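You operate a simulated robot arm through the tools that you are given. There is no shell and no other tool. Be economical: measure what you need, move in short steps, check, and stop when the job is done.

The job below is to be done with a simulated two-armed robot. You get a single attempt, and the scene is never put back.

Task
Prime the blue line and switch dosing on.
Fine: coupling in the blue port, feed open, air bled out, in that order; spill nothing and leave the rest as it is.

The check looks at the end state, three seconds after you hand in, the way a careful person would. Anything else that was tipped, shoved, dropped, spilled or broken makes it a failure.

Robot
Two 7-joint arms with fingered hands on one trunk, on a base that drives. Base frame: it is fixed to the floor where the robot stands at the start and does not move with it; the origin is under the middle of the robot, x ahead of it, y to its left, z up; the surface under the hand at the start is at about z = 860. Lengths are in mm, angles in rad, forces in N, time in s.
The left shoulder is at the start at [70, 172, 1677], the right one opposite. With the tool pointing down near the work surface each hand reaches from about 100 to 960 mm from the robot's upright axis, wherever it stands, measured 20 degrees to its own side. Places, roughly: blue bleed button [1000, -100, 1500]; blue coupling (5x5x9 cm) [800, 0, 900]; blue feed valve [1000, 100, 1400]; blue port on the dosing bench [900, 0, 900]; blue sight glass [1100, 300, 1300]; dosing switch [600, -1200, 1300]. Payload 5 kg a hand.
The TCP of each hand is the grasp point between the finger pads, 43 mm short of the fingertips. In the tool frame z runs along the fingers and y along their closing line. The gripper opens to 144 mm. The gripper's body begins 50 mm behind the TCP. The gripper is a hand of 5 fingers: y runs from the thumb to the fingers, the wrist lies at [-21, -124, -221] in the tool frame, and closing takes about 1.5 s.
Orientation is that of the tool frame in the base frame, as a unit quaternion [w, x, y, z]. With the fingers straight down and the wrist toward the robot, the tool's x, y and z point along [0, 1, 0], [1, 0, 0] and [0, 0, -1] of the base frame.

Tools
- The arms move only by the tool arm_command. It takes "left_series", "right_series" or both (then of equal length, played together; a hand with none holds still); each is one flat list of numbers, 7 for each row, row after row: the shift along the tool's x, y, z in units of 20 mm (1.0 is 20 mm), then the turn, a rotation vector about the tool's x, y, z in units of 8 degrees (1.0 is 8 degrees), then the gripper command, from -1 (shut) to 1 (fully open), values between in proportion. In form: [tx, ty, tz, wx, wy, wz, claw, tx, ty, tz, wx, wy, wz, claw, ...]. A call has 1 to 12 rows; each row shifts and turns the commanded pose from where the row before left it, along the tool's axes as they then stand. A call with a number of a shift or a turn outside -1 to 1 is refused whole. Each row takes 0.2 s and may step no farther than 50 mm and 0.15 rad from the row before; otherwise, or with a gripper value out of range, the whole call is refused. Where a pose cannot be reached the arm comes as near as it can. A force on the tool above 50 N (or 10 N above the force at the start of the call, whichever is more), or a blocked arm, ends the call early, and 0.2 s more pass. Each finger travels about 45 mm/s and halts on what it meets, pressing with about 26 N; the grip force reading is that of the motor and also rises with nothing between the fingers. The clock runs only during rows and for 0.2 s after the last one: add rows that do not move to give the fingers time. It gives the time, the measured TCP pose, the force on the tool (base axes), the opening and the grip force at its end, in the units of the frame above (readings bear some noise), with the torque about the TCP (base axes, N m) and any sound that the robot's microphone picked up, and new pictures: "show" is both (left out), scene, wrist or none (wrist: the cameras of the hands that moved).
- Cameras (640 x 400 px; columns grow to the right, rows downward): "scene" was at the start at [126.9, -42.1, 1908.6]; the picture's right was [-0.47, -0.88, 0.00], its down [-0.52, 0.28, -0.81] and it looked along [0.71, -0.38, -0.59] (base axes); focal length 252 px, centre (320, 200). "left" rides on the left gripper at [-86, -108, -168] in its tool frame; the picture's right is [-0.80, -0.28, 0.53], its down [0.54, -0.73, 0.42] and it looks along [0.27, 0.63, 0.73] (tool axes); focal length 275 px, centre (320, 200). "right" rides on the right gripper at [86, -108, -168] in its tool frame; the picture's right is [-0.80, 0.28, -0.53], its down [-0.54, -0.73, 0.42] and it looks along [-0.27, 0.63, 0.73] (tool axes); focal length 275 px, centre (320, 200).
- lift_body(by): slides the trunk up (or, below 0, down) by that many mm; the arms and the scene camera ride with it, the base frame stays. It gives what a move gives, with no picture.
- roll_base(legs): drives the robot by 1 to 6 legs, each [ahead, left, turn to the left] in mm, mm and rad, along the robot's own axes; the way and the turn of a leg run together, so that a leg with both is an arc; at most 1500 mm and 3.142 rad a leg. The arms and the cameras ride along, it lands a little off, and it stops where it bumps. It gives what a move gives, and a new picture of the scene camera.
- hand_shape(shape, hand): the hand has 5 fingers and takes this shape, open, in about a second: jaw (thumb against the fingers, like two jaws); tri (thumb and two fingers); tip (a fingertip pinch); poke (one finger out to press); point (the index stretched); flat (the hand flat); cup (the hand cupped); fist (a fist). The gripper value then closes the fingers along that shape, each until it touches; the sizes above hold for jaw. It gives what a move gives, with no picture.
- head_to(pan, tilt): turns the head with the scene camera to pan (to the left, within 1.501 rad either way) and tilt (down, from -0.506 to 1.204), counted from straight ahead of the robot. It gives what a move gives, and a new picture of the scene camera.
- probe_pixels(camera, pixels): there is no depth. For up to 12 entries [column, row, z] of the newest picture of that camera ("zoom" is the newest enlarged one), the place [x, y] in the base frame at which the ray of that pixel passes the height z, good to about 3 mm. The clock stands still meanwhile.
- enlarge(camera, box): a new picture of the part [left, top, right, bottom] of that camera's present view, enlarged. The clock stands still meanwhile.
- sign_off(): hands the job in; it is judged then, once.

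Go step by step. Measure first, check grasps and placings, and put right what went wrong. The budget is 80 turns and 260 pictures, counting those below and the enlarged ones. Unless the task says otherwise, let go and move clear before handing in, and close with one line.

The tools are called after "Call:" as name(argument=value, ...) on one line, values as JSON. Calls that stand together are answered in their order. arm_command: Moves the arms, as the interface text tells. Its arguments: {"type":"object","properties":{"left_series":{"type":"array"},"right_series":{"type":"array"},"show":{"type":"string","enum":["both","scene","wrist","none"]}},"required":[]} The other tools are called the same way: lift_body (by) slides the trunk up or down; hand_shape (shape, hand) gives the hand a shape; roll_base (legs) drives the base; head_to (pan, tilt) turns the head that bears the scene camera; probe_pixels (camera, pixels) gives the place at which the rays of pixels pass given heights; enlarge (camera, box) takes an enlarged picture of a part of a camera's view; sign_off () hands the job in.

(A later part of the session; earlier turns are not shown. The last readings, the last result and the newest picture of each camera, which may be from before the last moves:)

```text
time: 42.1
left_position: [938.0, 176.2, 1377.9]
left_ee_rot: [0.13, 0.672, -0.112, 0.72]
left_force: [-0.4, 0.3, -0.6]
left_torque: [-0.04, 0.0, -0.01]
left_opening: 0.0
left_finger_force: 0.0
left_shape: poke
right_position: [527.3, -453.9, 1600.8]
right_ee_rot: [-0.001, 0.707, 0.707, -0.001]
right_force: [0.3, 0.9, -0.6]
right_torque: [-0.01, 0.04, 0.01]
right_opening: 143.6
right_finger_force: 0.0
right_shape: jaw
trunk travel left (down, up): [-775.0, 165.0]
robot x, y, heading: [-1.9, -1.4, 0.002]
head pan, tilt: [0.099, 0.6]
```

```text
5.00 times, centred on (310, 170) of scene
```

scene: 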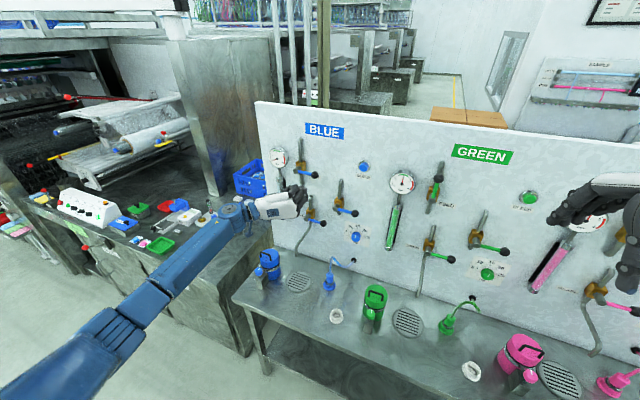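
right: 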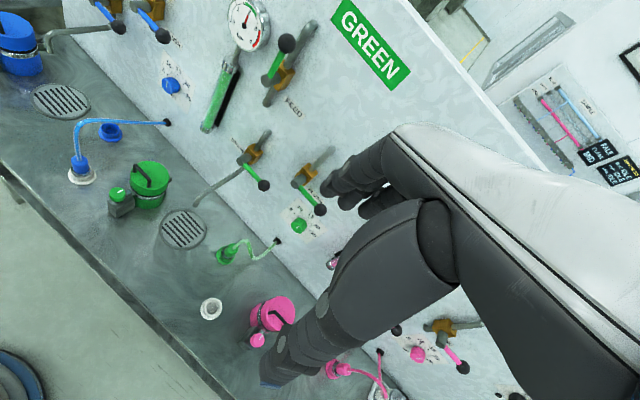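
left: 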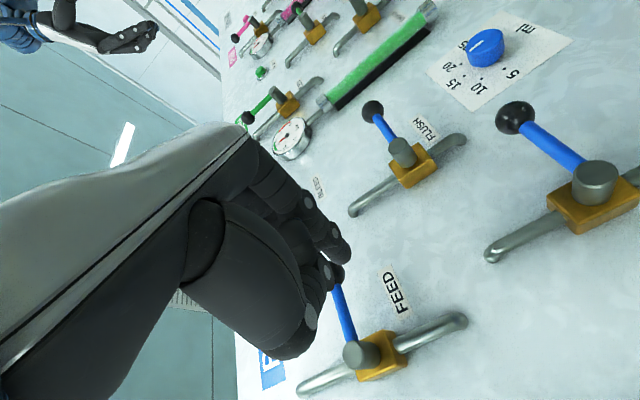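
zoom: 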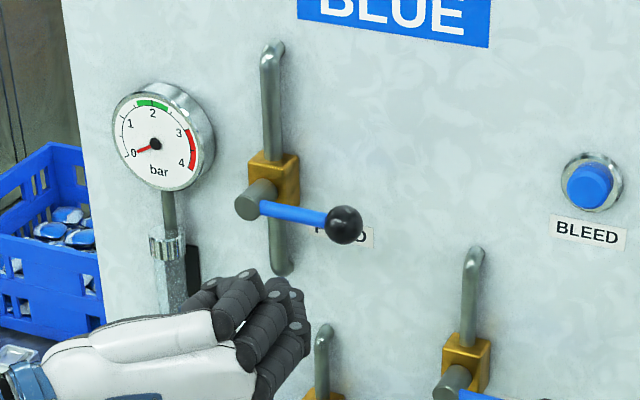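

The hand is below-left of the lever now. I'll zoom on it to see which fingertip leads.

Call:
enlarge(camera="scene", box=[280, 165, 330, 205])

Call:
enlarge(camera="left", box=[250, 180, 410, 300])

```text
10.00 times, centred on (305, 185) of scene
```

zoom: 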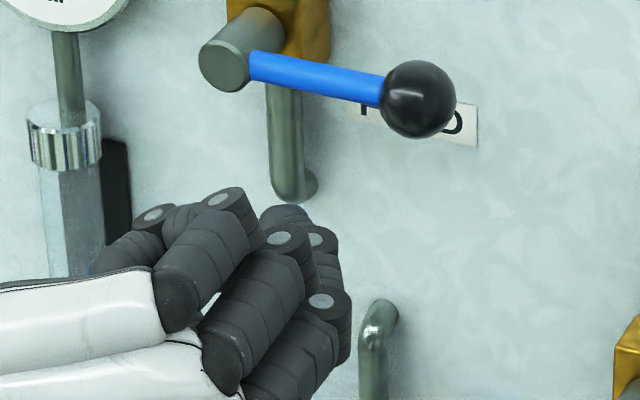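

```text
3.33 times, centred on (330, 240) of left
```

zoom: 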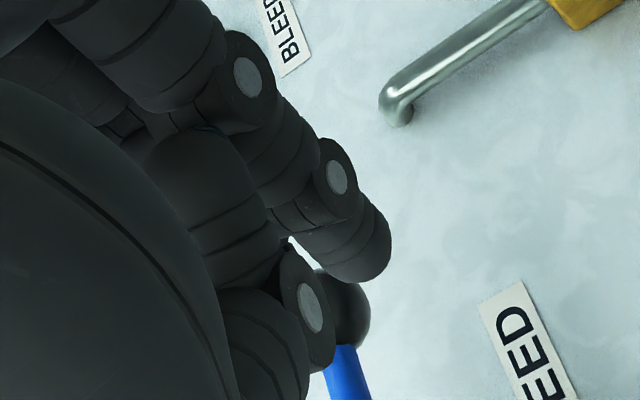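

I'll triangulate the leading fingertip: left-cam (346,257), scene (301.5,186).

Call:
probe_pixels(camera="left", pixels=[[346, 257, 1350], [346, 257, 1370], [346, 257, 1390], [346, 257, 1410]])

Call:
probe_pixels(camera="scene", pixels=[[301.5, 186.2, 1370], [301.5, 186.2, 1390], [301.5, 186.2, 1410], [301.5, 186.2, 1430]])

```text
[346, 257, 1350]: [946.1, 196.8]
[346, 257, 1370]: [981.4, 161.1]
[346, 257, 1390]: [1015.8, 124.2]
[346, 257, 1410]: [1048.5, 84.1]
```

```text
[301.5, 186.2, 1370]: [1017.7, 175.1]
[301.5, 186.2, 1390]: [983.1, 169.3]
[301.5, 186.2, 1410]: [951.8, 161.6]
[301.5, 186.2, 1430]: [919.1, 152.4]
```

Fingertip is at ≈(983,162,1375), i.e. TCP + 45 mm along the pointing axis, 45 mm below the lever. I'll advance ~62 mm so the tip passes under the lever without reaching the panel.

Call:
arm_command(left_series=[0, 0.08, 0.78, 0, 0, 0, 1, 0, 0.08, 0.78, 0, 0, 0, 1, 0, 0.08, 0.78, 0, 0, 0, 1, 0, 0.08, 0.78, 0, 0, 0, 1], show="both")

Call:
enlarge(camera="scene", box=[280, 155, 340, 205])

Call:
enlarge(camera="left", box=[250, 200, 450, 350])

```text
time: 43.1
left_position: [995.2, 150.0, 1383.4]
left_ee_rot: [0.131, 0.672, -0.113, 0.721]
left_force: [1.1, 0.2, -0.3]
left_torque: [-0.01, -0.01, 0.0]
left_opening: 0.0
left_finger_force: 0.0
left_shape: poke
right_position: [524.8, -453.2, 1599.2]
right_ee_rot: [0.0, 0.706, 0.708, 0.0]
right_force: [0.7, -0.5, 0.2]
right_torque: [0.0, 0.01, 0.0]
right_opening: 143.4
right_finger_force: 0.1
right_shape: jaw
trunk travel left (down, up): [-775.0, 165.0]
robot x, y, heading: [-2.8, 1.3, 0.003]
head pan, tilt: [0.099, 0.6]
```

scene: 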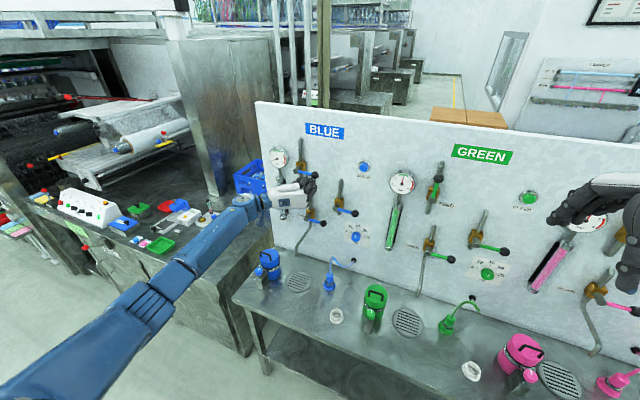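
left: 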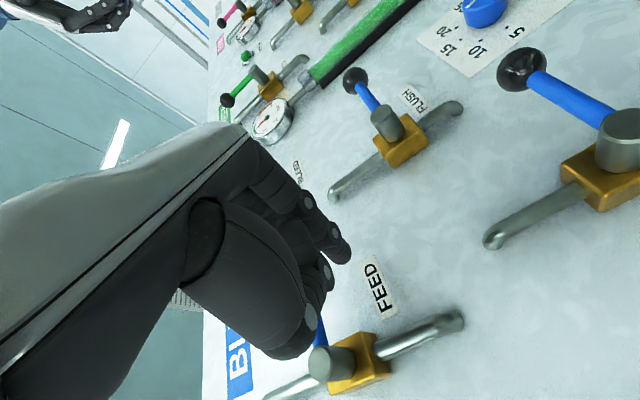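

```text
8.00 times, centred on (310, 180) of scene
```

zoom: 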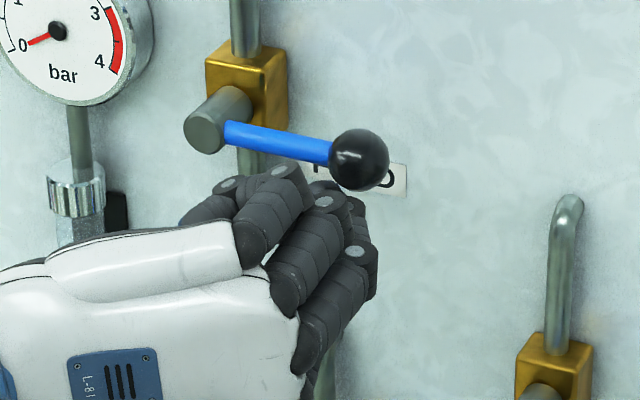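

```text
2.67 times, centred on (350, 275) of left
```

zoom: 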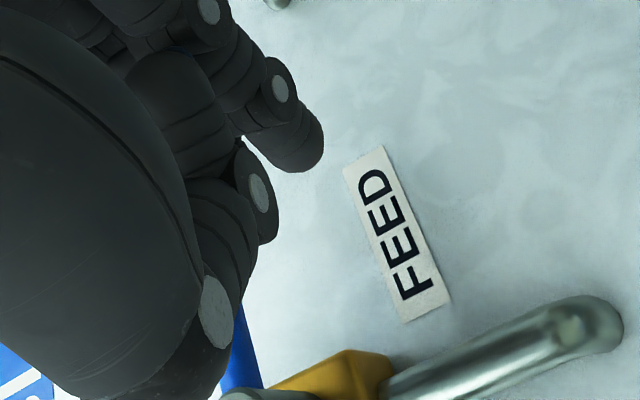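

The tip is under the lever at ~66 mm from the pivot and clear of the panel. Now pushing up along the first half of the arc.

Call:
arm_command(left_series=[0.75, -0.1, 0.05, 0, 0, 0, 1, 0.83, 0, 0.06, 0, 0, 0, 1, 0.83, -0.1, 0.06, 0, 0, 0, 1, 0.78, -0.32, 0.06, 0, 0, 0, 1], show="both")

Call:
enlarge(camera="scene", box=[270, 145, 340, 195])

```text
time: 44.1
left_position: [999.6, 162.7, 1447.5]
left_ee_rot: [0.132, 0.671, -0.112, 0.721]
left_force: [0.2, 2.8, -5.8]
left_torque: [0.02, 0.22, 0.08]
left_opening: 0.2
left_finger_force: 0.1
left_shape: poke
right_position: [526.2, -449.6, 1600.5]
right_ee_rot: [0.0, 0.707, 0.708, -0.001]
right_force: [-0.2, 0.2, -0.4]
right_torque: [0.0, -0.01, 0.04]
right_opening: 143.5
right_finger_force: 0.1
right_shape: jaw
trunk travel left (down, up): [-775.0, 165.0]
robot x, y, heading: [1.4, 0.2, 0.001]
head pan, tilt: [0.099, 0.6]
```

scene: 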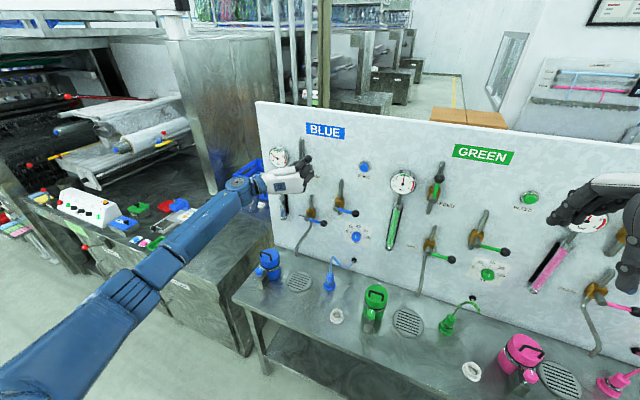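
left: 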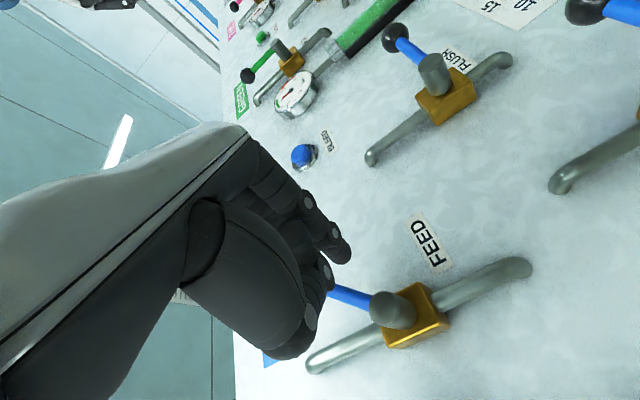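

```text
8.00 times, centred on (305, 170) of scene
```

zoom: 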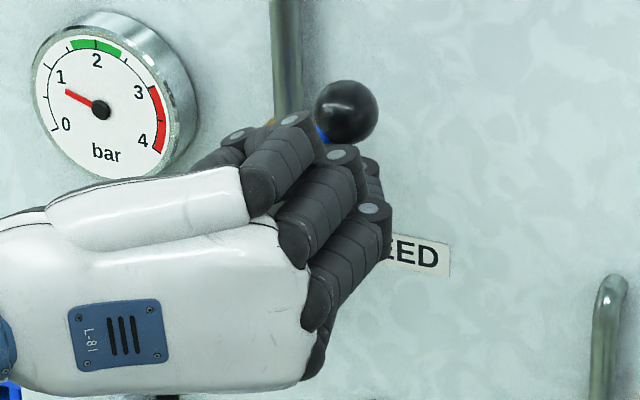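

The lever is at ~45-50° and the gauge has risen to ~0.8 bar, with only ~6 N. Continuing along the arc to vertical.

Call:
arm_command(left_series=[0.67, -0.51, 0.05, 0, 0, 0, 1, 0.52, -0.66, 0.04, 0, 0, 0, 1, 0.33, -0.78, 0.03, 0, 0, 0, 1], show="both")

Call:
enlarge(camera="scene", box=[270, 135, 340, 185])

Call:
enlarge(camera="left", box=[250, 200, 450, 350])

```text
time: 44.9
left_position: [1010.0, 195.8, 1479.1]
left_ee_rot: [0.133, 0.67, -0.113, 0.722]
left_force: [-1.7, -2.2, -3.3]
left_torque: [0.08, 0.15, -0.07]
left_opening: 0.0
left_finger_force: 0.0
left_shape: poke
right_position: [524.5, -454.6, 1600.0]
right_ee_rot: [0.0, 0.707, 0.707, 0.0]
right_force: [-0.7, -0.5, -0.1]
right_torque: [-0.01, -0.01, 0.0]
right_opening: 143.4
right_finger_force: 0.1
right_shape: jaw
trunk travel left (down, up): [-775.0, 165.0]
robot x, y, heading: [-1.2, 0.9, -0.001]
head pan, tilt: [0.099, 0.6]
```

scene: 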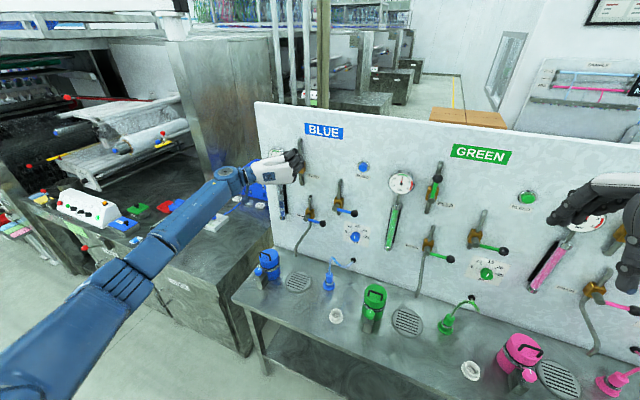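
left: 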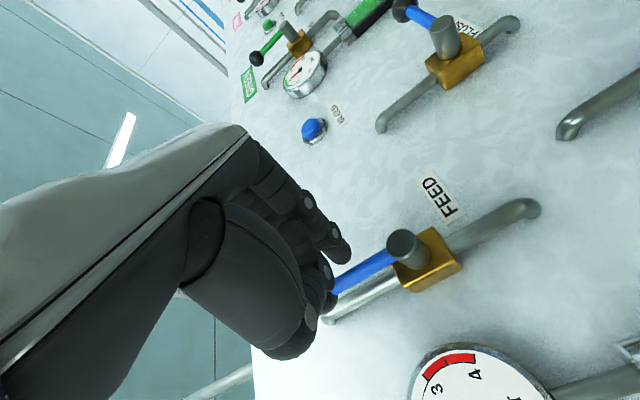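

```text
8.00 times, centred on (305, 160) of scene
```

zoom: 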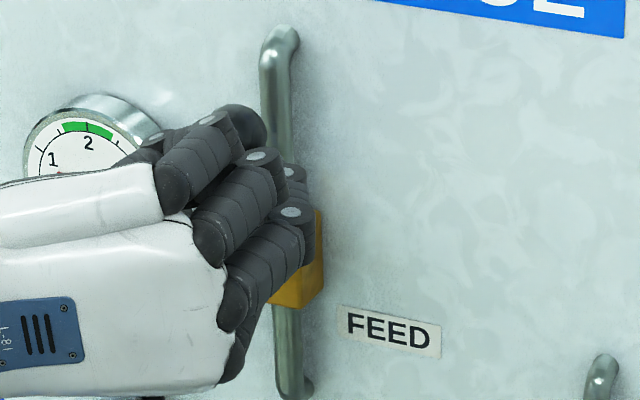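

```text
2.67 times, centred on (350, 275) of left
```

zoom: 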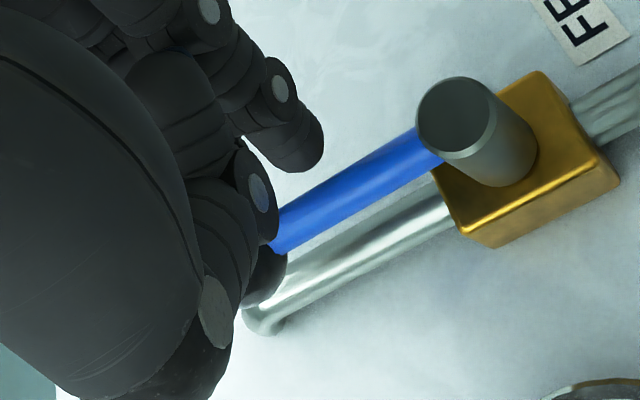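

The lever is now practically parallel to its pipe. I'll withdraw straight back and check gauge and lever.

Call:
arm_command(left_series=[0, 0, -1, 0, 0, 0, 1, 0, 0, -1, 0, 0, 0, 1, 0, 0, -1, 0, 0, 0, 1, 0, 0, -1, 0, 0, 0, 1, -1, 0, -1, 0, 0, 0, 1, -1, 0, -1, 0, 0, 0, 1, -1, 0, -1, 0, 0, 0, 1], show="both")

Call:
enlarge(camera="scene", box=[255, 130, 395, 220])

Call:
enlarge(camera="scene", box=[290, 240, 360, 300])

```text
time: 46.5
left_position: [882.9, 243.0, 1409.5]
left_ee_rot: [0.132, 0.671, -0.112, 0.721]
left_force: [-0.3, -0.8, 1.6]
left_torque: [0.01, 0.05, 0.02]
left_opening: 0.2
left_finger_force: 0.1
left_shape: poke
right_position: [524.5, -452.2, 1601.1]
right_ee_rot: [-0.001, 0.707, 0.708, 0.001]
right_force: [-0.1, 0.8, 0.0]
right_torque: [0.01, -0.03, -0.04]
right_opening: 143.6
right_finger_force: 0.0
right_shape: jaw
trunk travel left (down, up): [-775.0, 165.0]
robot x, y, heading: [2.4, -3.5, 0.0]
head pan, tilt: [0.099, 0.6]
```

scene: 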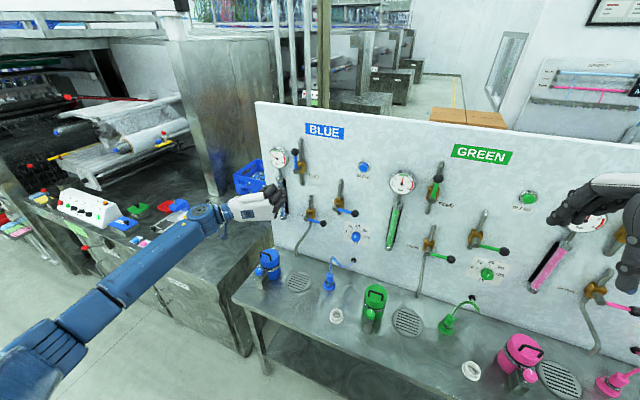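
left: 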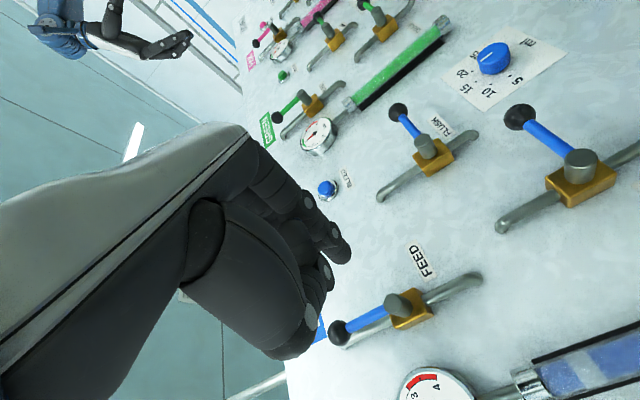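

```text
4.44 times, centred on (325, 175) of scene
```

zoom: 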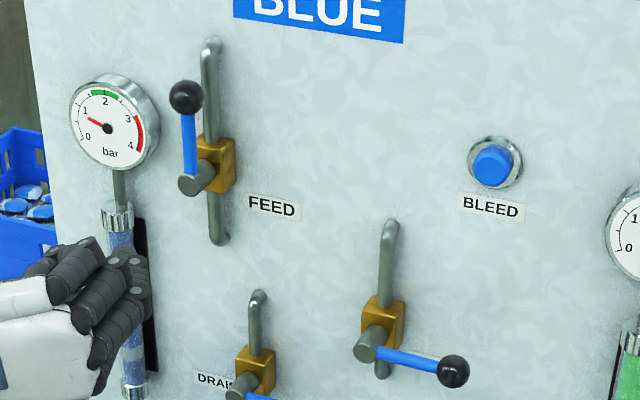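

```text
6.67 times, centred on (325, 270) of scene
```

zoom: 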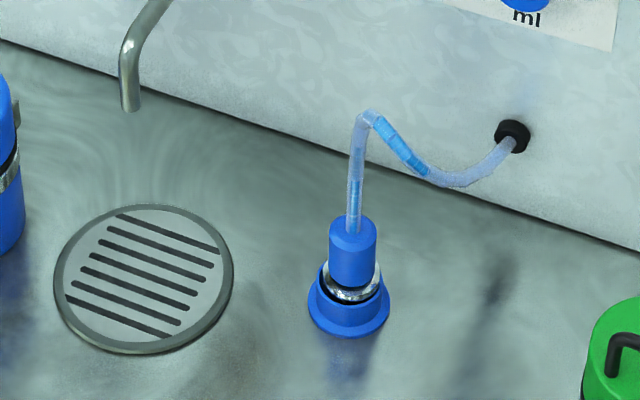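

FEED is open (lever parallel to the pipe, gauge ~0.9 bar), the blue glass shows liquid with air gaps, and there is no leak at the port. Next I'll move the finger sideways to in front of the BLEED button, staying clear of the levers.

Call:
arm_command(left_series=[0.25, 1, 0, 0, -0.55, 0, 1, 0.25, 1, 0, 0, 0, 0, 1, 0.25, 1, 0, 0, 0, 0, 1, 0.25, 1, 0, 0, 0, 0, 1, 0.25, 1, 0, 0, 0, 0, 1, 0.25, 1, 0, 0, 0, 0, 1, 0.25, 1, 0, 0, 0, 0, 1, 0.25, 1, 0, 0, 0, 0, 1, 0.25, 1, 0, 0, 0, 0, 1, 0.25, 1, 0, 0, 0, 0, 1, 0.25, 1, 0, 0, 0, 0, 1, 0.25, 1, 0, 0, 0, 0, 1], show="both")

```text
time: 49.1
left_position: [802.1, 18.2, 1470.6]
left_ee_rot: [0.126, 0.699, -0.116, 0.695]
left_force: [-0.3, 0.3, 0.1]
left_torque: [-0.01, -0.01, 0.03]
left_opening: 0.0
left_finger_force: 0.0
left_shape: poke
right_position: [525.1, -454.0, 1599.3]
right_ee_rot: [0.0, 0.706, 0.708, 0.001]
right_force: [0.2, 0.1, 0.0]
right_torque: [0.03, -0.01, -0.03]
right_opening: 143.6
right_finger_force: 0.1
right_shape: jaw
trunk travel left (down, up): [-775.0, 165.0]
robot x, y, heading: [0.9, 3.6, 0.002]
head pan, tilt: [0.099, 0.6]
```

scene: 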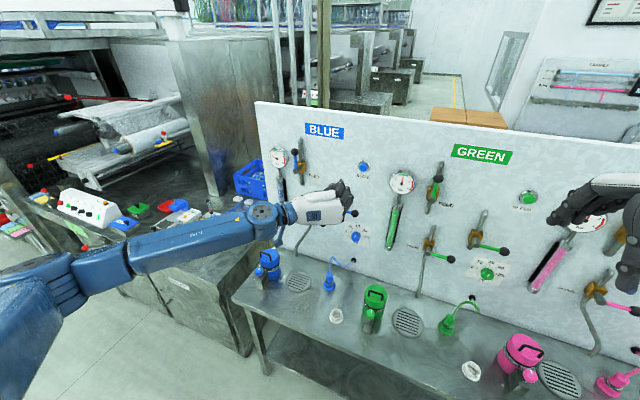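
left: 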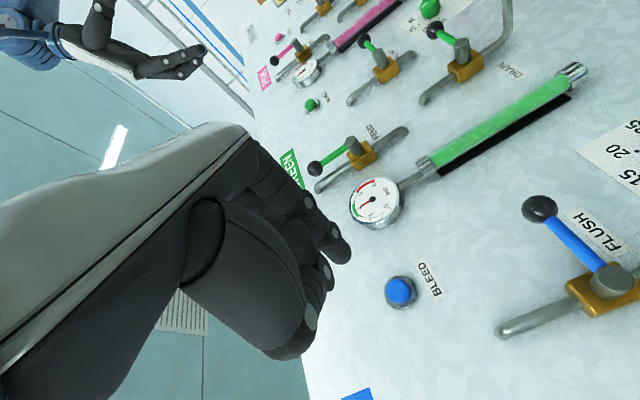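

Pointing is level and square. I'll re-verify BLEED position from the new wrist view (401,292).

Call:
probe_pixels(camera="left", pixels=[[401, 292, 1460], [401, 292, 1465], [401, 292, 1470], [401, 292, 1475], [401, 292, 1480]])

Call:
enlarge(camera="scene", box=[340, 145, 390, 185])

```text
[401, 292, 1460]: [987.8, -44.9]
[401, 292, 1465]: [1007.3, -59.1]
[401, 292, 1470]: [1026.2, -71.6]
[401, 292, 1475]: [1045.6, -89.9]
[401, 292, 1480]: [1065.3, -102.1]
```

```text
10.00 times, centred on (365, 165) of scene
```

zoom: 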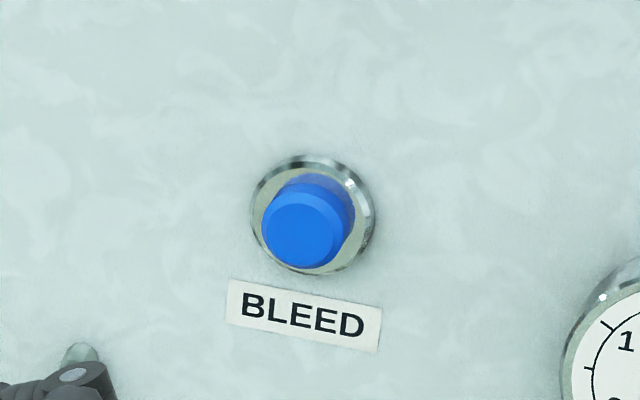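

BLEED front is at about (1020,-71,1469). I'll advance 165 mm to stop ~25 mm short of the button, then check.

Call:
arm_command(left_series=[0, 0.05, 0.915, 0, 0, 0, 1, 0, 0.05, 0.915, 0, 0, 0, 1, 0, 0.05, 0.915, 0, 0, 0, 1, 0, 0.05, 0.915, 0, 0, 0, 1, 0, 0.05, 0.915, 0, 0, 0, 1, 0, 0.05, 0.915, 0, 0, 0, 1, 0, 0.05, 0.915, 0, 0, 0, 1, 0, 0.05, 0.915, 0, 0, 0, 1, 0, 0.05, 0.915, 0, 0, 0, 1], show="both")

Call:
enlarge(camera="scene", box=[335, 145, 395, 195])

Call:
enlarge(camera="left", box=[290, 200, 410, 300])

```text
time: 51.1
left_position: [955.6, -46.5, 1470.3]
left_ee_rot: [0.127, 0.699, -0.117, 0.694]
left_force: [0.2, 0.5, 0.2]
left_torque: [-0.01, 0.02, 0.02]
left_opening: 0.2
left_finger_force: 0.0
left_shape: poke
right_position: [525.9, -453.1, 1599.8]
right_ee_rot: [-0.001, 0.706, 0.708, -0.001]
right_force: [0.8, -0.8, -0.7]
right_torque: [0.08, 0.01, 0.0]
right_opening: 143.6
right_finger_force: 0.0
right_shape: jaw
trunk travel left (down, up): [-775.0, 165.0]
robot x, y, heading: [1.6, 3.3, 0.001]
head pan, tilt: [0.099, 0.6]
```

scene: 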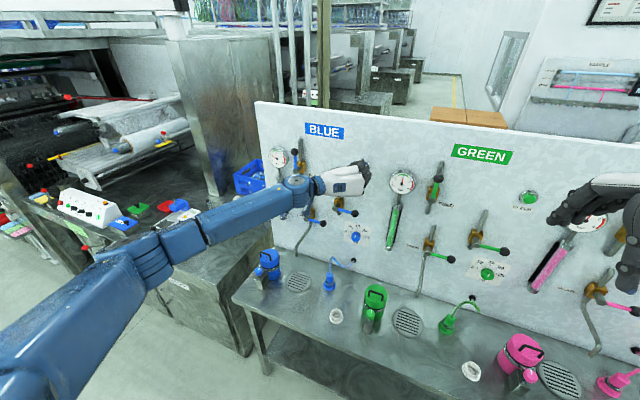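
left: 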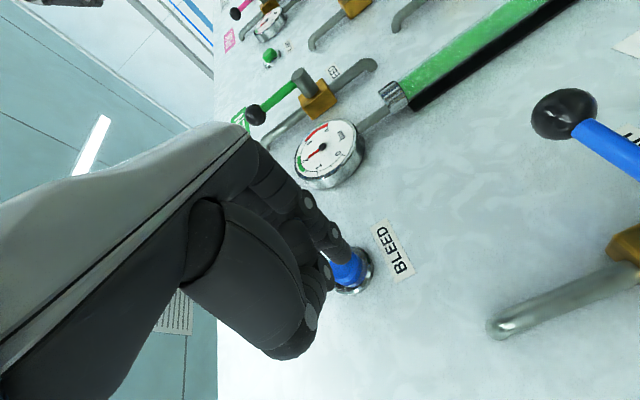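

```text
8.00 times, centred on (365, 170) of scene
```

zoom: 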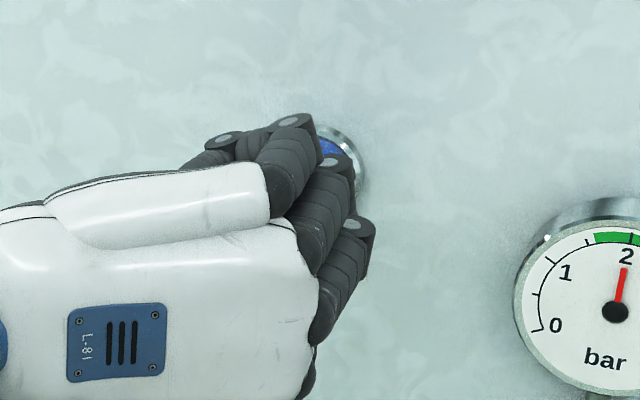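

```text
4.00 times, centred on (350, 250) of left
```

zoom: 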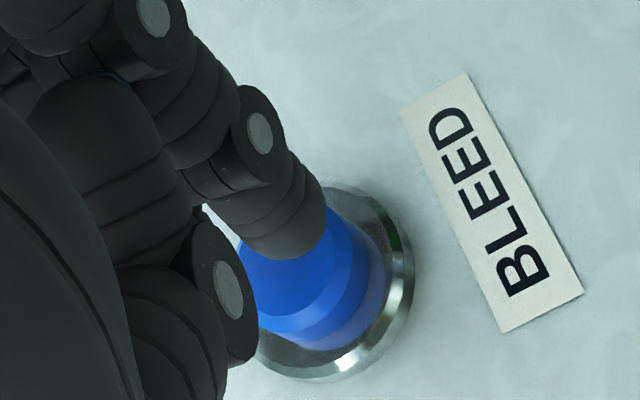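

The tip is lined up with the button. Advancing 16 mm in small steps to find contact.

Call:
arm_command(left_series=[0, 0, 0.2, 0, 0, 0, 1, 0, 0, 0.2, 0, 0, 0, 1, 0, 0, 0.2, 0, 0, 0, 1, 0, 0, 0.2, 0, 0, 0, 1], show="wrist")

Call:
enlarge(camera="left", box=[290, 200, 410, 300])

```text
time: 52.1
left_position: [969.2, -51.1, 1471.2]
left_ee_rot: [0.128, 0.699, -0.117, 0.694]
left_force: [-1.0, 0.0, -0.1]
left_torque: [0.01, -0.02, 0.0]
left_opening: 0.0
left_finger_force: 0.0
left_shape: poke
right_position: [524.5, -452.1, 1601.1]
right_ee_rot: [0.0, 0.707, 0.707, 0.0]
right_force: [0.2, -0.5, 0.5]
right_torque: [0.01, -0.05, 0.0]
right_opening: 143.4
right_finger_force: 0.0
right_shape: jaw
trunk travel left (down, up): [-775.0, 165.0]
robot x, y, heading: [-1.0, 1.5, 0.001]
head pan, tilt: [0.099, 0.6]
```

left: 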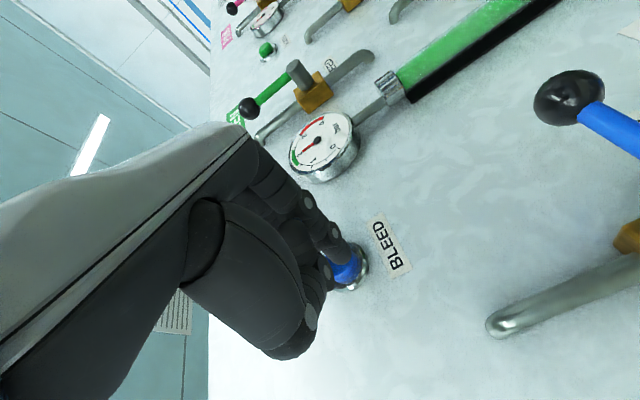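

```text
4.00 times, centred on (350, 250) of left
```

zoom: 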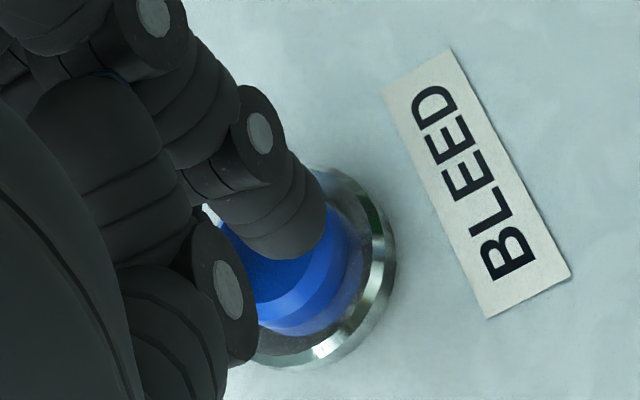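

Still ~8 mm from contact and well centred. Pressing on in small steps.

Call:
arm_command(left_series=[0, 0, 0.2, 0, 0, 0, 1, 0, 0, 0.2, 0, 0, 0, 1, 0, 0, 0.15, 0, 0, 0, 1, 0, 0, 0.15, 0, 0, 0, 1], show="both")

Call:
enlarge(camera="left", box=[290, 200, 410, 300])

Call:
enlarge(camera="scene", box=[255, 140, 325, 240])

```text
time: 53.1
left_position: [975.1, -54.0, 1472.2]
left_ee_rot: [0.128, 0.698, -0.118, 0.695]
left_force: [-29.1, 8.1, -9.8]
left_torque: [0.12, 0.37, 0.03]
left_opening: 0.0
left_finger_force: 0.0
left_shape: poke
right_position: [518.9, -449.4, 1602.9]
right_ee_rot: [0.002, 0.707, 0.707, 0.001]
right_force: [-0.4, 0.1, 1.2]
right_torque: [-0.03, -0.02, 0.02]
right_opening: 143.5
right_finger_force: 0.1
right_shape: jaw
trunk travel left (down, up): [-775.0, 165.0]
robot x, y, heading: [-0.4, 1.8, 0.006]
head pan, tilt: [0.099, 0.6]
heard: click
```

scene: 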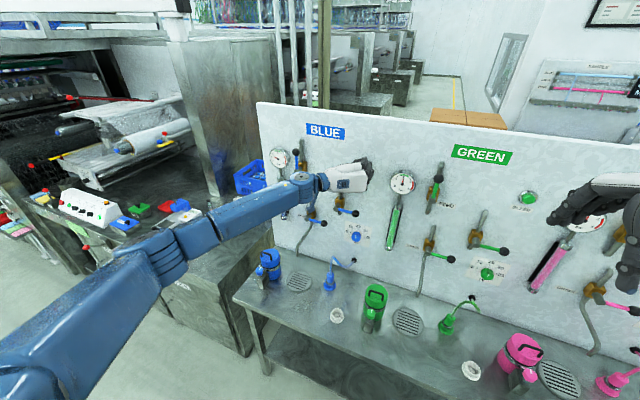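
left: 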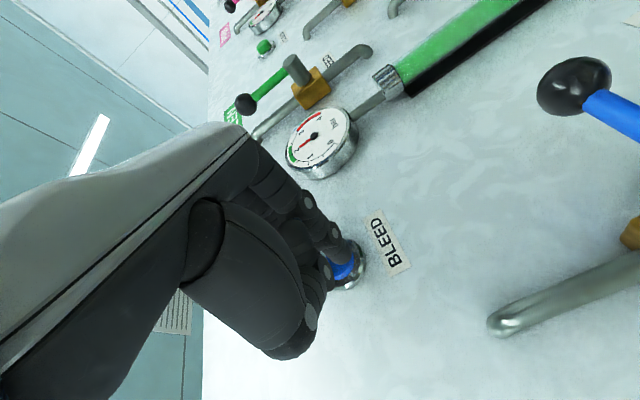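

```text
4.00 times, centred on (350, 250) of left
```

zoom: 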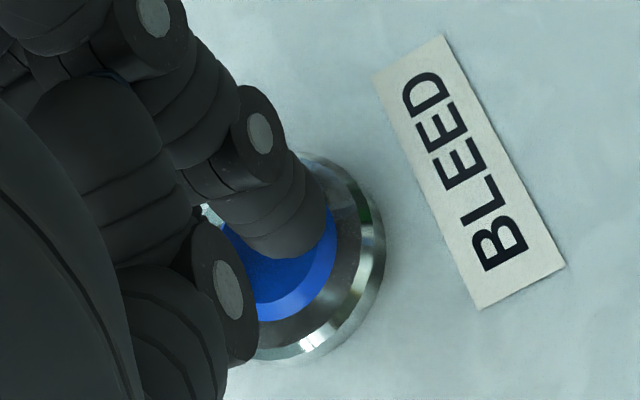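

```text
4.00 times, centred on (290, 190) of scene
```

zoom: 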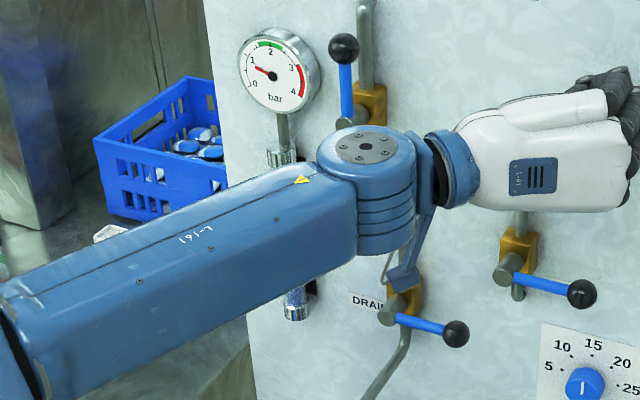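

A click was heard and the button is pressed (~30 N). The forearm hides most of the glass, but the gauge (≈0.9) is visible; I'll hold for 2.4 s and re-check.

Call:
arm_command(left_series=[0, 0, 0, 0, 0, 0, 1, 0, 0, 0, 0, 0, 0, 1, 0, 0, 0, 0, 0, 0, 1, 0, 0, 0, 0, 0, 0, 1, 0, 0, 0, 0, 0, 0, 1, 0, 0, 0, 0, 0, 0, 1, 0, 0, 0, 0, 0, 0, 1, 0, 0, 0, 0, 0, 0, 1, 0, 0, 0, 0, 0, 0, 1, 0, 0, 0, 0, 0, 0, 1, 0, 0, 0, 0, 0, 0, 1, 0, 0, 0, 0, 0, 0, 1], show="none")

Call:
enlarge(camera="scene", box=[255, 140, 325, 240])

Call:
enlarge(camera="scene", box=[290, 240, 360, 300])

```text
time: 55.7
left_position: [976.2, -55.1, 1474.6]
left_ee_rot: [0.128, 0.697, -0.116, 0.696]
left_force: [-33.6, 9.8, -7.7]
left_torque: [0.2, 0.38, -0.12]
left_opening: 0.0
left_finger_force: 0.1
left_shape: poke
right_position: [518.8, -450.6, 1602.6]
right_ee_rot: [0.001, 0.706, 0.708, 0.0]
right_force: [0.3, 0.4, 0.0]
right_torque: [-0.02, -0.03, -0.01]
right_opening: 143.8
right_finger_force: 0.0
right_shape: jaw
trunk travel left (down, up): [-775.0, 165.0]
robot x, y, heading: [1.8, 0.1, 0.003]
head pan, tilt: [0.099, 0.6]
```

```text
4.00 times, centred on (290, 190) of scene
```

zoom: 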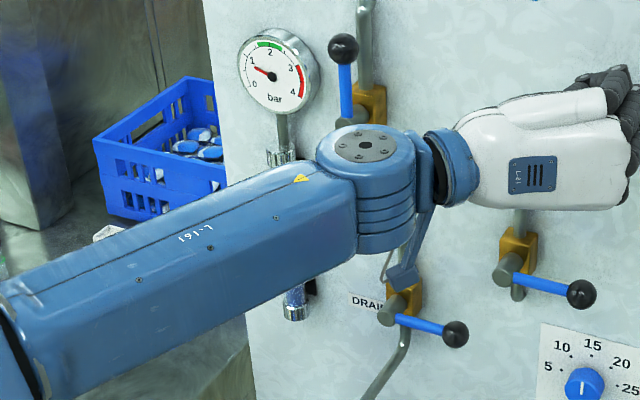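

```text
6.67 times, centred on (325, 270) of scene
```

zoom: 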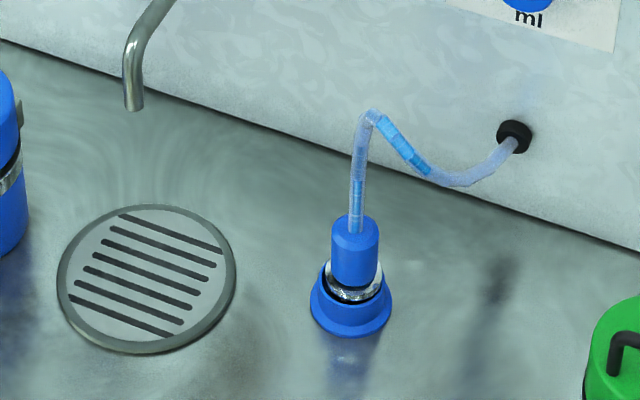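

No leak; the gauge needle has crept up slightly. Continuing to hold.

Call:
arm_command(left_series=[0, 0, 0, 0, 0, 0, 1, 0, 0, 0, 0, 0, 0, 1, 0, 0, 0, 0, 0, 0, 1, 0, 0, 0, 0, 0, 0, 1, 0, 0, 0, 0, 0, 0, 1, 0, 0, 0, 0, 0, 0, 1, 0, 0, 0, 0, 0, 0, 1, 0, 0, 0, 0, 0, 0, 1, 0, 0, 0, 0, 0, 0, 1, 0, 0, 0, 0, 0, 0, 1, 0, 0, 0, 0, 0, 0, 1, 0, 0, 0, 0, 0, 0, 1], show="none")

Call:
arm_command(left_series=[0, 0, 0, 0, 0, 0, 1, 0, 0, 0, 0, 0, 0, 1, 0, 0, 0, 0, 0, 0, 1, 0, 0, 0, 0, 0, 0, 1, 0, 0, 0, 0, 0, 0, 1, 0, 0, 0, 0, 0, 0, 1], show="none")

Call:
enlarge(camera="scene", box=[255, 140, 325, 240])

Call:
enlarge(camera="scene", box=[270, 195, 300, 225])

```text
time: 58.3
left_position: [977.0, -54.8, 1475.1]
left_ee_rot: [0.128, 0.697, -0.117, 0.696]
left_force: [-33.8, 10.7, -9.2]
left_torque: [0.16, 0.4, -0.11]
left_opening: 0.1
left_finger_force: 0.0
left_shape: poke
right_position: [519.1, -450.4, 1603.5]
right_ee_rot: [0.002, 0.706, 0.708, 0.001]
right_force: [0.3, -0.5, 0.2]
right_torque: [-0.02, 0.02, 0.04]
right_opening: 143.5
right_finger_force: 0.1
right_shape: jaw
trunk travel left (down, up): [-775.0, 165.0]
robot x, y, heading: [-1.9, -3.8, -0.001]
head pan, tilt: [0.099, 0.6]
```

```text
time: 59.7
left_position: [976.4, -53.6, 1474.6]
left_ee_rot: [0.127, 0.697, -0.117, 0.696]
left_force: [-32.9, 10.9, -9.5]
left_torque: [0.21, 0.4, -0.1]
left_opening: 0.0
left_finger_force: 0.1
left_shape: poke
right_position: [519.8, -450.7, 1603.1]
right_ee_rot: [0.002, 0.707, 0.708, 0.001]
right_force: [-1.0, 0.1, 0.4]
right_torque: [0.0, -0.01, -0.01]
right_opening: 143.5
right_finger_force: 0.1
right_shape: jaw
trunk travel left (down, up): [-775.0, 165.0]
robot x, y, heading: [-4.9, 2.0, 0.004]
head pan, tilt: [0.099, 0.6]
```

```text
4.00 times, centred on (290, 190) of scene
```

zoom: 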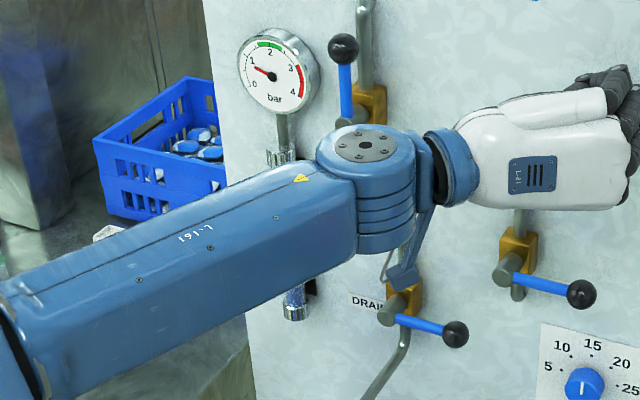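

```text
13.33 times, centred on (285, 210) of scene
```

zoom: 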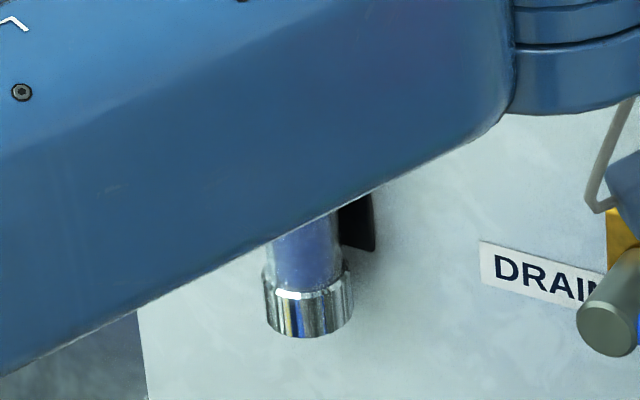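

The gauge stays near 0.9 and the glass is hidden, so I'll keep holding with the left hand and turn the right hand so its wrist camera sees the blue sight glass.

Call:
arm_command(right_series=[0, 0, 0, 0, 0, -1, 1, 0, 0, 0, 0, 0, -1, 1, 0, 0, 0, 0, 0, -1, 1, 0, 0, 0, 0, 0, -1, 1, 0, 0, 0, -1, 0, 0, 1, 0, 0, 0, -1, 0, 0, 1, 0, 0, 0, -1, 0, 0, 1], show="wrist")

```text
time: 61.3
left_position: [976.2, -54.8, 1474.6]
left_ee_rot: [0.127, 0.697, -0.117, 0.695]
left_force: [-31.8, 11.2, -10.4]
left_torque: [0.23, 0.46, -0.12]
left_opening: 0.2
left_finger_force: 0.0
left_shape: poke
right_position: [517.9, -450.4, 1602.4]
right_ee_rot: [0.103, 0.474, 0.855, 0.183]
right_force: [-0.6, 0.3, -0.5]
right_torque: [0.03, 0.0, 0.03]
right_opening: 143.7
right_finger_force: 0.1
right_shape: jaw
trunk travel left (down, up): [-775.0, 165.0]
robot x, y, heading: [-1.5, -0.1, -0.004]
head pan, tilt: [0.099, 0.6]
```

right: 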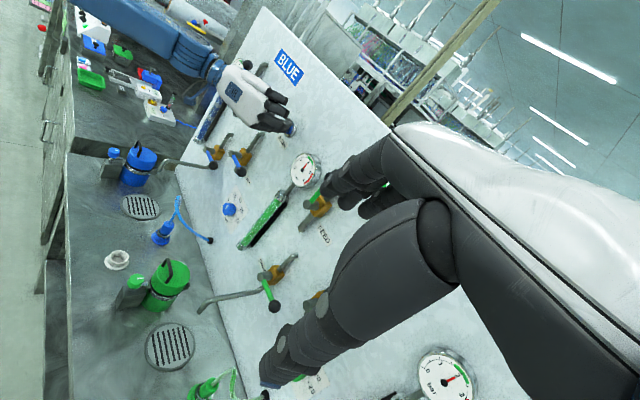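

Call:
enlarge(camera="right", box=[180, 50, 290, 170])

Call:
enlarge(camera="scene", box=[260, 140, 310, 180])

```text
3.33 times, centred on (235, 110) of right
```

zoom: 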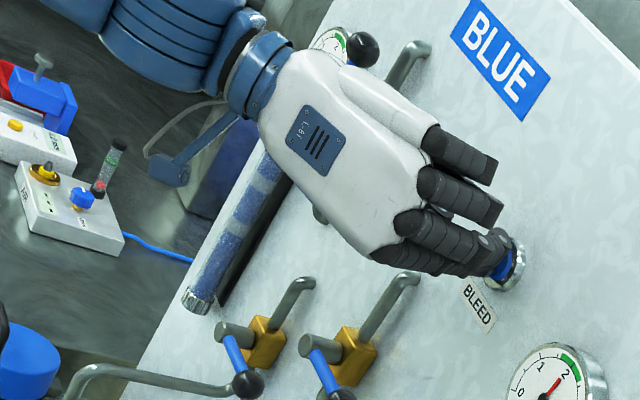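

```text
10.00 times, centred on (285, 160) of scene
```

zoom: 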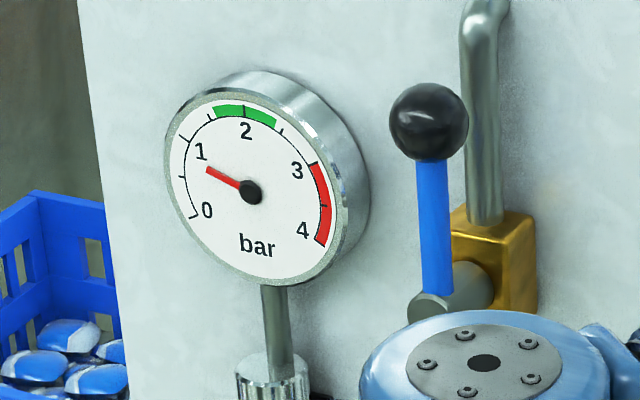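

The right camera sees the glass well at zoom (230,240): liquid with light air bands still there. I'll hold 2 s more and compare.

Call:
arm_command(left_series=[0, 0, 0.1, 0, 0, 0, 1, 0, 0, 0, 0, 0, 0, 1, 0, 0, 0, 0, 0, 0, 1, 0, 0, 0, 0, 0, 0, 1, 0, 0, 0, 0, 0, 0, 1, 0, 0, 0, 0, 0, 0, 1, 0, 0, 0, 0, 0, 0, 1, 0, 0, 0, 0, 0, 0, 1], show="none")

Call:
enlarge(camera="right", box=[190, 80, 250, 160])

Call:
enlarge(camera="right", box=[250, 100, 310, 150])

```text
time: 63.1
left_position: [977.6, -54.7, 1475.1]
left_ee_rot: [0.128, 0.697, -0.116, 0.696]
left_force: [-40.3, 13.6, -11.6]
left_torque: [0.23, 0.56, -0.14]
left_opening: 0.0
left_finger_force: 0.0
left_shape: poke
right_position: [519.3, -451.1, 1602.7]
right_ee_rot: [0.102, 0.473, 0.856, 0.182]
right_force: [0.6, -0.5, 0.0]
right_torque: [-0.02, -0.03, -0.02]
right_opening: 143.7
right_finger_force: 0.2
right_shape: jaw
trunk travel left (down, up): [-775.0, 165.0]
robot x, y, heading: [-1.4, 0.4, 0.004]
head pan, tilt: [0.099, 0.6]
```

```text
5.00 times, centred on (220, 120) of right
```

zoom: 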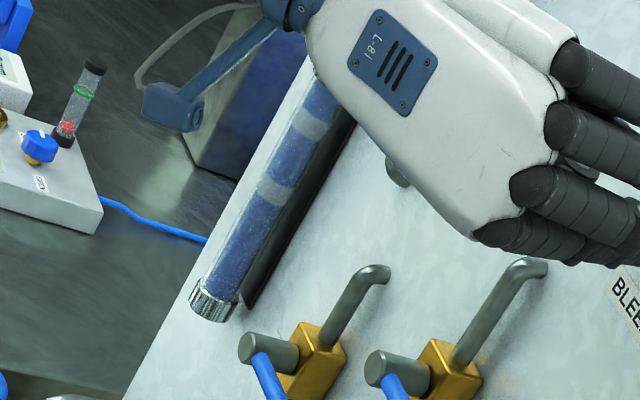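

```text
8.00 times, centred on (280, 125) of right
```

zoom: 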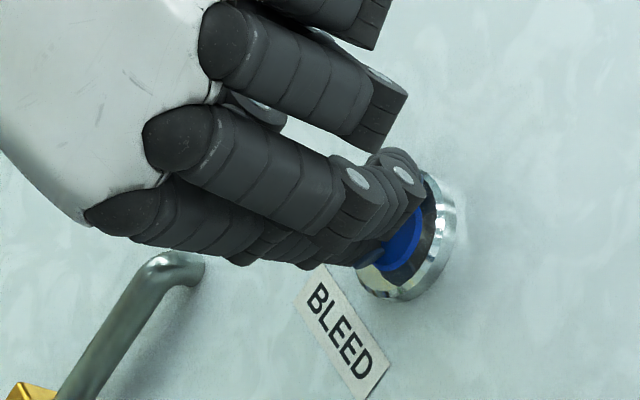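

The button is fully in but two air bands persist in the glass. I'll release by 20 mm and look again with both cameras.

Call:
arm_command(left_series=[0, 0, -0.5, 0, 0, 0, 1, 0, 0, -0.5, 0, 0, 0, 1, 0, 0, -0.4, 0, 0, 0, 1, 0, 0, 0, 0, 0, 0, 1, 0, 0, 0, 0, 0, 0, 1], show="none")

Call:
enlarge(camera="right", box=[190, 80, 250, 160])

Call:
enlarge(camera="scene", box=[260, 140, 310, 180])

Call:
enlarge(camera="right", box=[250, 100, 310, 150])

```text
time: 64.3
left_position: [959.0, -47.4, 1470.9]
left_ee_rot: [0.128, 0.698, -0.118, 0.694]
left_force: [0.3, 0.3, 0.2]
left_torque: [0.0, -0.01, -0.03]
left_opening: 0.0
left_finger_force: 0.0
left_shape: poke
right_position: [526.8, -453.3, 1599.9]
right_ee_rot: [0.101, 0.474, 0.855, 0.182]
right_force: [-0.4, 0.0, -0.3]
right_torque: [-0.01, 0.01, 0.0]
right_opening: 143.6
right_finger_force: 0.0
right_shape: jaw
trunk travel left (down, up): [-775.0, 165.0]
robot x, y, heading: [-0.0, 1.8, -0.001]
head pan, tilt: [0.099, 0.6]
```

```text
5.00 times, centred on (220, 120) of right
```

zoom: 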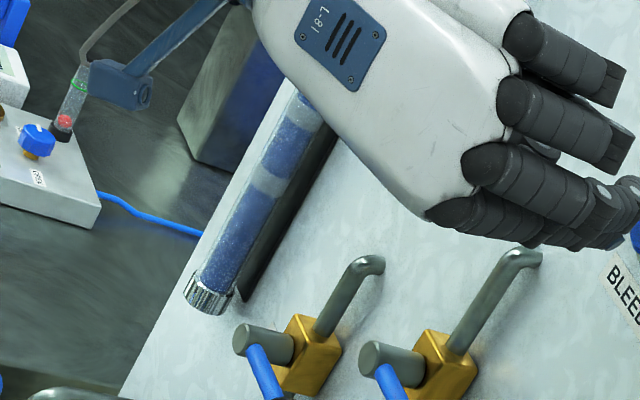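

```text
10.00 times, centred on (285, 160) of scene
```

zoom: 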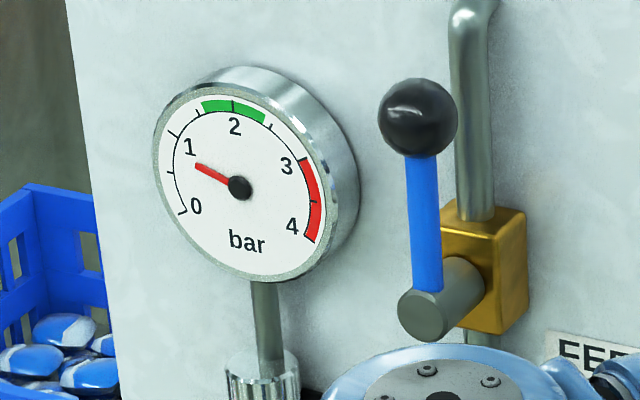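

```text
8.00 times, centred on (280, 125) of right
```

zoom: 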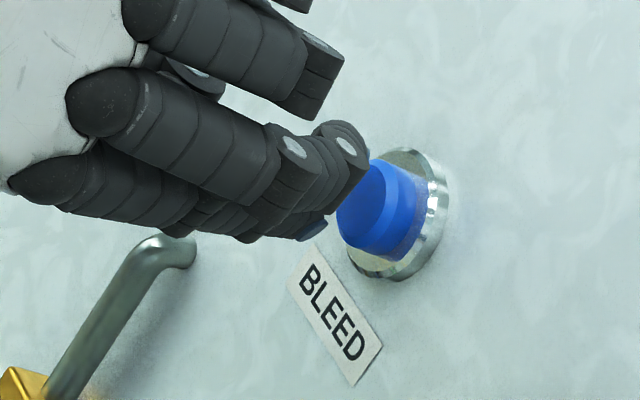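

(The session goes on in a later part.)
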